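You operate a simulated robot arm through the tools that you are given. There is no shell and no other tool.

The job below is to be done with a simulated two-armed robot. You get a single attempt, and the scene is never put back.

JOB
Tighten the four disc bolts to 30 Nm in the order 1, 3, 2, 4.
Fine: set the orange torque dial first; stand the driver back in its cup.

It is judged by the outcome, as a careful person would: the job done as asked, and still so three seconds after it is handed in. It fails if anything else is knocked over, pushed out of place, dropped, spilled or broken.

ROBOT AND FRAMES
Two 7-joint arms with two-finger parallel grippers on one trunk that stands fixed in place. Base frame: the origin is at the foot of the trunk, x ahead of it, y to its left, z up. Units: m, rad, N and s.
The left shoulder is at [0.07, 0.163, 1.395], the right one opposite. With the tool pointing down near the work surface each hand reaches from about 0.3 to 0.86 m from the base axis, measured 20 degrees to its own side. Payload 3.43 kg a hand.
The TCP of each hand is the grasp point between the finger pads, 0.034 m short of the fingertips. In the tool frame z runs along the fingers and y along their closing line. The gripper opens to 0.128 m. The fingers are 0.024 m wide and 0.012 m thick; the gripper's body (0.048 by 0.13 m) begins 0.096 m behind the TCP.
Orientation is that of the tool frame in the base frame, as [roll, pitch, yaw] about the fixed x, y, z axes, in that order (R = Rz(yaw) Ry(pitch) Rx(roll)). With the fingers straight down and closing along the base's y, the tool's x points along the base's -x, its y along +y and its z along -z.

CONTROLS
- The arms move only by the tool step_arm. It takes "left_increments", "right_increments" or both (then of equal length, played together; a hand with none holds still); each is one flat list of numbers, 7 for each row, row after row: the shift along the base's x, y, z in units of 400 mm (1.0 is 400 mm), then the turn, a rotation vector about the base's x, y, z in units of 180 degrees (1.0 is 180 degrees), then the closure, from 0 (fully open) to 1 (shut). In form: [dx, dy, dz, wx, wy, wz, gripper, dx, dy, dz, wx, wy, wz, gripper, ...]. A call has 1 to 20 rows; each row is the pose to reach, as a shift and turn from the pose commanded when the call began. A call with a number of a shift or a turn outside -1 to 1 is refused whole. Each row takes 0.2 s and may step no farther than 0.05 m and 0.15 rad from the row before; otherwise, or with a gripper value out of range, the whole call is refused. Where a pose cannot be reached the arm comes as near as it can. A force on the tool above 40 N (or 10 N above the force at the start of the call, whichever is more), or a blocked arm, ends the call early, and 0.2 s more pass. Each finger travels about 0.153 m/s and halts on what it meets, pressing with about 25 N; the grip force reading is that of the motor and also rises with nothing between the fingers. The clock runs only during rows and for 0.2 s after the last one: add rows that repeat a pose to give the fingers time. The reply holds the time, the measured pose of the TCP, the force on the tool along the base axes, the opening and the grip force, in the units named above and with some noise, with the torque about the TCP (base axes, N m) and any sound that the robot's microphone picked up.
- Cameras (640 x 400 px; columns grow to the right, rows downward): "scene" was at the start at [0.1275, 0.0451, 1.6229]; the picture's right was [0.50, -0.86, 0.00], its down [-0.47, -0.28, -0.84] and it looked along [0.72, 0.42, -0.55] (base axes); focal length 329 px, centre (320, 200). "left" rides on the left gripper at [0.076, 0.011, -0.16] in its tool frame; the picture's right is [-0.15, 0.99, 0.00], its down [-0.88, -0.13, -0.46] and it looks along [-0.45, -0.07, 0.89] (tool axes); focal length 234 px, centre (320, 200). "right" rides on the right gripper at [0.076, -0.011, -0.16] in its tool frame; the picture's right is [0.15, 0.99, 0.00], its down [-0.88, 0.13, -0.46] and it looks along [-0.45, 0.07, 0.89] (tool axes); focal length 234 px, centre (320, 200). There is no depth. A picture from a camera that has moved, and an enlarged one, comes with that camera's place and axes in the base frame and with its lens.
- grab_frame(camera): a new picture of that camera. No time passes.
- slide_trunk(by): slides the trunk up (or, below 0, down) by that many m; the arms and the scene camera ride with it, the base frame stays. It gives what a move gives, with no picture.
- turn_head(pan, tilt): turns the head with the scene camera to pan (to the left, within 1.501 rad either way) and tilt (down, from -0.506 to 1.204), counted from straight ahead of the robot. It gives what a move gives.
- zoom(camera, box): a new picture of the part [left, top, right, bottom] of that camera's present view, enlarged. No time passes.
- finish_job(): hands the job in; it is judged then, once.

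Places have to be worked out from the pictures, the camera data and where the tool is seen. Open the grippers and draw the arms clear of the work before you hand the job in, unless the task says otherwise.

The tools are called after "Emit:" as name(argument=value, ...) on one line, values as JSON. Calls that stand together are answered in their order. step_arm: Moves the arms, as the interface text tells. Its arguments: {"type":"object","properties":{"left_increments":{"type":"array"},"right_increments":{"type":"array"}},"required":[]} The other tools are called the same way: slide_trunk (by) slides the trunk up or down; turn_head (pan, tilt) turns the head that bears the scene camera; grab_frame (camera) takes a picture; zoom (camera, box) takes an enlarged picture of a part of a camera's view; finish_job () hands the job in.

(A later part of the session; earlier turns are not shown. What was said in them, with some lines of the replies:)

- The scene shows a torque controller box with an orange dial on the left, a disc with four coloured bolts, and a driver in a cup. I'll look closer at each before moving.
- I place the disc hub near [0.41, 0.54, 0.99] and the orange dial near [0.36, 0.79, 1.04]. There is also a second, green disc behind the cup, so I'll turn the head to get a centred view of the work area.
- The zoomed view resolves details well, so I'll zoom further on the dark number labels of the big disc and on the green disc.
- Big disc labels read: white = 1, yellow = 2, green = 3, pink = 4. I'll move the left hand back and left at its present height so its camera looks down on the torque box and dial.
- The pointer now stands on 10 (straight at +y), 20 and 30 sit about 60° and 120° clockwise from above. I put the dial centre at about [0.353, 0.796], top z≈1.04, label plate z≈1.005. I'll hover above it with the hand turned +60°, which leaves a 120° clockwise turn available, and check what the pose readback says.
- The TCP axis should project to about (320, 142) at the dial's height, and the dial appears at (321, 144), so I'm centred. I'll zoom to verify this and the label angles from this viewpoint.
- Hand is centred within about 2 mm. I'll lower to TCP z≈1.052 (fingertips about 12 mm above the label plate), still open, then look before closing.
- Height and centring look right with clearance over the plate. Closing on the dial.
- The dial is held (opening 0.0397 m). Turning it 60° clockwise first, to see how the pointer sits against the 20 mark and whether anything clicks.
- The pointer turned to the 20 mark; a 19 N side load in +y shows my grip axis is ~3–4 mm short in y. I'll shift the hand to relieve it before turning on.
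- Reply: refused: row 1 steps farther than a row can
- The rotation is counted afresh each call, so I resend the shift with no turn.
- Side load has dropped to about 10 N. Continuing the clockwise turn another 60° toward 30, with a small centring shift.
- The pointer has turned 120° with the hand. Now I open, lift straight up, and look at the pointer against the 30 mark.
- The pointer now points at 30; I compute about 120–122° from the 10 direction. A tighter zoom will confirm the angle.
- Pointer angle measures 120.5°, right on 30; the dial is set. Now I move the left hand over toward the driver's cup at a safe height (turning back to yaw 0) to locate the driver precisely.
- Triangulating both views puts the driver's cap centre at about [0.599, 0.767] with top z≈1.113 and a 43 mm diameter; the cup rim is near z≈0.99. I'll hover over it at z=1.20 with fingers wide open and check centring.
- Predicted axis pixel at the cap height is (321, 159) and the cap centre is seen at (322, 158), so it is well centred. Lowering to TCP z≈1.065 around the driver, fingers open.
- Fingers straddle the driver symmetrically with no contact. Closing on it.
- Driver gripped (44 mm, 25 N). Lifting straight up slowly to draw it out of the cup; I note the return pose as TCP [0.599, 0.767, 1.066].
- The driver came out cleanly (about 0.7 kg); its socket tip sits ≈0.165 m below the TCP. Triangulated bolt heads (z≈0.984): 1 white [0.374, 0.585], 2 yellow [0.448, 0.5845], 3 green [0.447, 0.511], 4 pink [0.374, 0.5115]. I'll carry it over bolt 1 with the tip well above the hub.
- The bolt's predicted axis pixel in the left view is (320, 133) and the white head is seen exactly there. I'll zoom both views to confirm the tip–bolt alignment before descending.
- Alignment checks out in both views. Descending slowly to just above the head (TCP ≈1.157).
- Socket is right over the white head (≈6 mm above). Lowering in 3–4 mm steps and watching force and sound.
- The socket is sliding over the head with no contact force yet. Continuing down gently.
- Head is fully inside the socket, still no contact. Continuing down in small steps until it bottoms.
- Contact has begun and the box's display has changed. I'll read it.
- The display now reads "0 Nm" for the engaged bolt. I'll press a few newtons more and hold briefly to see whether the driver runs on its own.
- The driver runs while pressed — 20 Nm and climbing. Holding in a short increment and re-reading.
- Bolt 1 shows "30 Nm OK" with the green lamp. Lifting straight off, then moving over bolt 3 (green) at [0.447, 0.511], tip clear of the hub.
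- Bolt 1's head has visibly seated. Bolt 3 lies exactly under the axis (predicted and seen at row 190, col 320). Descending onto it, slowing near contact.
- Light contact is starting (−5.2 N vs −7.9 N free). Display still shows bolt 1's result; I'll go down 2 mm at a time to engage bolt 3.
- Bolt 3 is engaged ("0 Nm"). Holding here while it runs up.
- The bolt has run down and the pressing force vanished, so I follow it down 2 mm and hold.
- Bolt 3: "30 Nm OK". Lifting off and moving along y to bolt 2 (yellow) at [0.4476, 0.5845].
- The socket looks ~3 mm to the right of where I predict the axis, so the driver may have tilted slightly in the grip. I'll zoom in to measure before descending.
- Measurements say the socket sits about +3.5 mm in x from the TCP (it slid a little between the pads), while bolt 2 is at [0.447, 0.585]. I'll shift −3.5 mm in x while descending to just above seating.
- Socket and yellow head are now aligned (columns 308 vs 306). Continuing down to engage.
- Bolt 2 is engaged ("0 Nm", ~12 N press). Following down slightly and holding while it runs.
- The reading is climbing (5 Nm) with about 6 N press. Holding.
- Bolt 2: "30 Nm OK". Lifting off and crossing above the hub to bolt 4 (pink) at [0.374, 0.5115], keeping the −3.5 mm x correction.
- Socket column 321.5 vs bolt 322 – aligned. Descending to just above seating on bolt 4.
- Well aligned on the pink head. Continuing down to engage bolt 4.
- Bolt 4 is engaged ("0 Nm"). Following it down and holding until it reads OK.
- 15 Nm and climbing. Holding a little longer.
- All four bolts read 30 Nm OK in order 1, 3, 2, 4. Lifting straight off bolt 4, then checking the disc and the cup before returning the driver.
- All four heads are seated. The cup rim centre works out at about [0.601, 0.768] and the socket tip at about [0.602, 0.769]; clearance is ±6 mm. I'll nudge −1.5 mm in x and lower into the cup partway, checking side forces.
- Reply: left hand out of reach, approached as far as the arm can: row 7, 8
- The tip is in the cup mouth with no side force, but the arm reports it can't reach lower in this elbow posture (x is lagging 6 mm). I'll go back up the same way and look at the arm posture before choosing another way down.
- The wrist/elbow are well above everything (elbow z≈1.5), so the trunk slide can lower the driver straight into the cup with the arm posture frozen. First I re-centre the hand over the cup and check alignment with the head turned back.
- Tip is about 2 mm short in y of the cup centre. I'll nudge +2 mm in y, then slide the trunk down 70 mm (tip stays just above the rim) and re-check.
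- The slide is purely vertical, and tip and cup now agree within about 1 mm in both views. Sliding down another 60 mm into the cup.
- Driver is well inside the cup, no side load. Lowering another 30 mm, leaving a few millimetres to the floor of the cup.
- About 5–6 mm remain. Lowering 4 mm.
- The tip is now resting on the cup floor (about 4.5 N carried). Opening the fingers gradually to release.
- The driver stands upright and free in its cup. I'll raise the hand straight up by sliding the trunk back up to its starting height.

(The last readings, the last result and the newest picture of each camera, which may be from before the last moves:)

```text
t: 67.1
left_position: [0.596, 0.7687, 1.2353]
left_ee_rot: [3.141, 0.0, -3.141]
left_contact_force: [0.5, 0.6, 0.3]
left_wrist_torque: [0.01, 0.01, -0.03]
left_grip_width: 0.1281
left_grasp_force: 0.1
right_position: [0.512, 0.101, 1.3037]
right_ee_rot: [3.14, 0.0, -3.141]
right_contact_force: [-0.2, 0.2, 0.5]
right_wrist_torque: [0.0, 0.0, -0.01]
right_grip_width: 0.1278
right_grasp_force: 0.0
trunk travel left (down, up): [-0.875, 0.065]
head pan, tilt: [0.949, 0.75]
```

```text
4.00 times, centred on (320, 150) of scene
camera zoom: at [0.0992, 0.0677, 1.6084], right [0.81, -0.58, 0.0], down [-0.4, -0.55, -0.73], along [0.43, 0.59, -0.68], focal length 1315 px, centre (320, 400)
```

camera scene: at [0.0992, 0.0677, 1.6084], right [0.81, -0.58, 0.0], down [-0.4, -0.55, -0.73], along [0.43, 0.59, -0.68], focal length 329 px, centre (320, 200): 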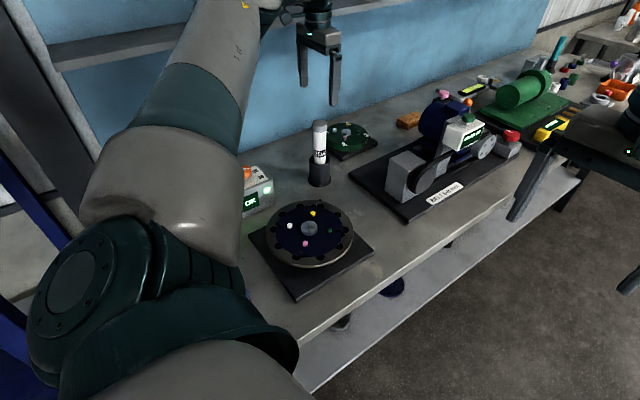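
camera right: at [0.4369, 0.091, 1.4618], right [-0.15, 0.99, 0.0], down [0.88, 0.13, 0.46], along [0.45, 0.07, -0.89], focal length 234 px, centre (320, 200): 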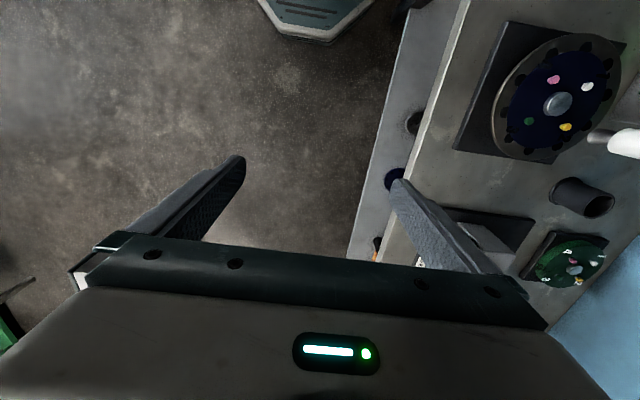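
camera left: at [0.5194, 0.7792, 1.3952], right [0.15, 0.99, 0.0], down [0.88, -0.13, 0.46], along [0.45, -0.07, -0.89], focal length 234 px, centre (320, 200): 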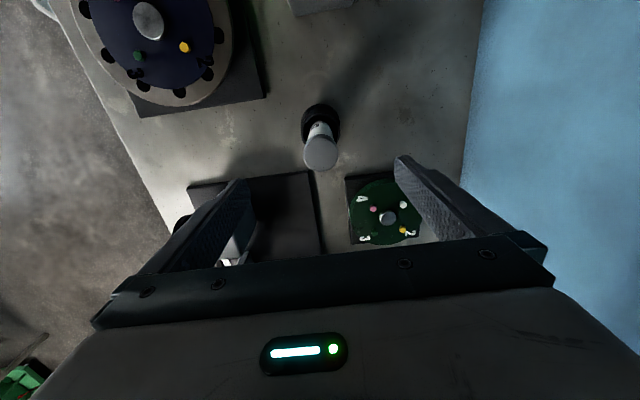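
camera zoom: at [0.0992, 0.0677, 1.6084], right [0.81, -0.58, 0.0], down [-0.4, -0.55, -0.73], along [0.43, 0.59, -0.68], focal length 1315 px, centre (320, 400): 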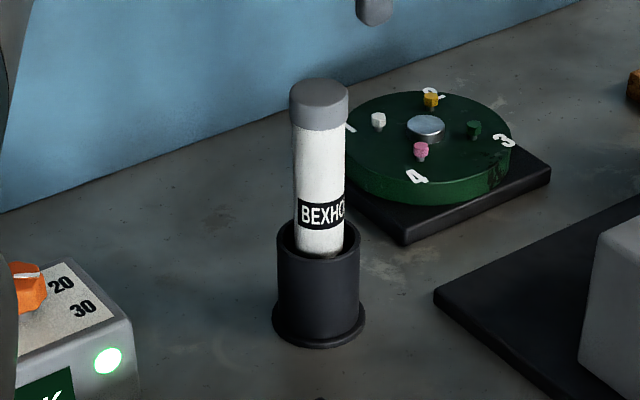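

Driver upright in the cup, hand clear above it. I'll now draw the left arm back to its starting pose, away from the work.

Emit:
step_arm(left_increments=[-0.011, -0.023, 0.008, 0, 0, 0, 0, -0.037, -0.076, 0.025, 0, 0, 0, 0, -0.08, -0.168, 0.05, 0, 0, 0, 0, -0.128, -0.267, 0.075, 0, 0, 0, 0, -0.176, -0.367, 0.1, 0, 0, 0, 0, -0.223, -0.466, 0.12, 0, 0, 0, 0, -0.27, -0.565, 0.14, 0, 0, 0, 0, -0.312, -0.652, 0.16, 0, 0, 0, 0, -0.345, -0.721, 0.17, 0, 0, 0, 0, -0.361, -0.755, 0.1775, 0, 0, 0, 0, -0.365, -0.763, 0.1775, 0, 0, 0, 0, -0.365, -0.763, 0.1775, 0, 0, 0, 0])

Emit:
grab_frame(camera="scene")

Emit:
grab_frame(camera="left")

Emit:
zoom(camera="scene", box=[190, 110, 390, 290])

```text
t: 69.7
left_position: [0.4497, 0.4642, 1.3063]
left_ee_rot: [-3.141, 0.001, -3.141]
left_contact_force: [0.1, -0.1, -0.1]
left_wrist_torque: [0.0, 0.01, 0.0]
left_grip_width: 0.1278
left_grasp_force: 0.0
right_position: [0.5114, 0.1012, 1.303]
right_ee_rot: [3.141, 0.001, 3.141]
right_contact_force: [-0.3, -0.3, -0.6]
right_wrist_torque: [0.0, 0.01, -0.02]
right_grip_width: 0.1277
right_grasp_force: 0.1
trunk travel left (down, up): [-0.875, 0.065]
head pan, tilt: [0.949, 0.75]
```

```text
taken
camera scene: at [0.0989, 0.0677, 1.6084], right [0.81, -0.58, 0.0], down [-0.4, -0.55, -0.73], along [0.43, 0.59, -0.68], focal length 329 px, centre (320, 200)
```

scene: 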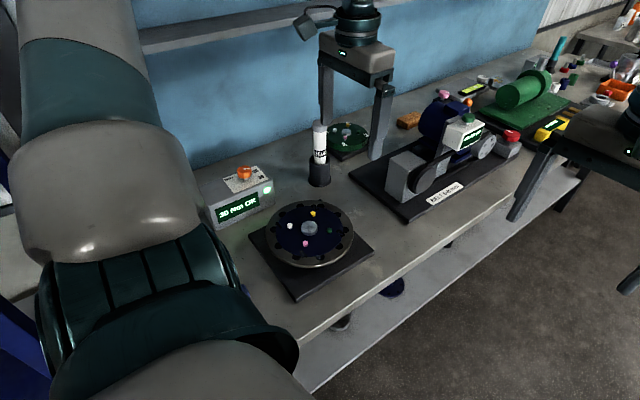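

```text
taken
camera left: at [0.3719, 0.4734, 1.4665], right [0.15, 0.99, 0.0], down [0.88, -0.13, 0.46], along [0.45, -0.07, -0.89], focal length 234 px, centre (320, 200)
```

left: 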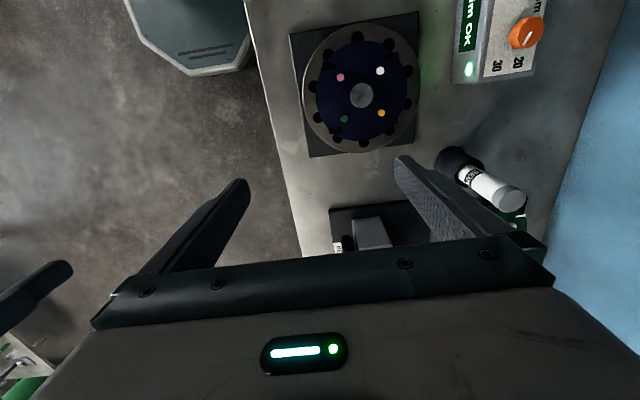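

```text
2.22 times, centred on (290, 200) of scene
camera zoom: at [0.0989, 0.0677, 1.6084], right [0.81, -0.58, 0.0], down [-0.4, -0.55, -0.73], along [0.43, 0.59, -0.68], focal length 731 px, centre (387, 200)
```

zoom: 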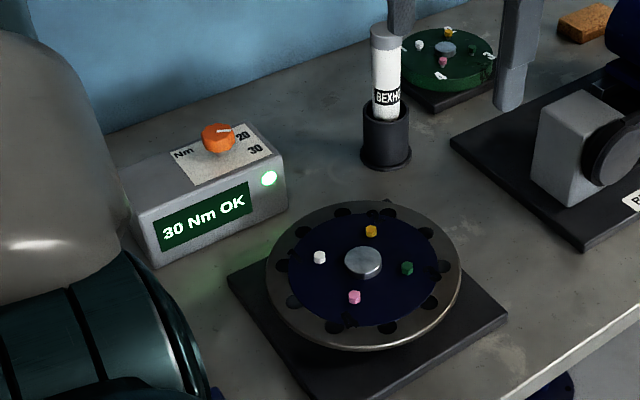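

Everything is in order. The box reads "30 Nm OK" with the dial on 30, and all four heads are seated. The driver stands in its cup, and the disc, box and cup match their starting positions. The grippers are open and the arms are clear, so I'm handing the job in.

Emit:
finish_job()

```text
The job is handed in.
```

All four disc bolts are tightened to 30 Nm in the order 1, 3, 2, 4. I set the orange dial to 30 before starting, and the torque box showed "30 Nm OK" with its green lamp after each bolt.

- **Disc:** there are two discs with numbered bolts on the bench. I worked on the large one next to the torque box, since the small green one is out of the arm's reach.
- **Driver:** it is back upright in its cup, resting on the bottom. The arm couldn't lower it all the way by itself, so I slid the trunk down to set it in and then back up.
- **Surroundings:** nothing looked moved. The disc, box and cup match their starting positions in the pictures, the grippers are open and the left arm is back at its starting pose.

The job is handed in; no verdict came back.
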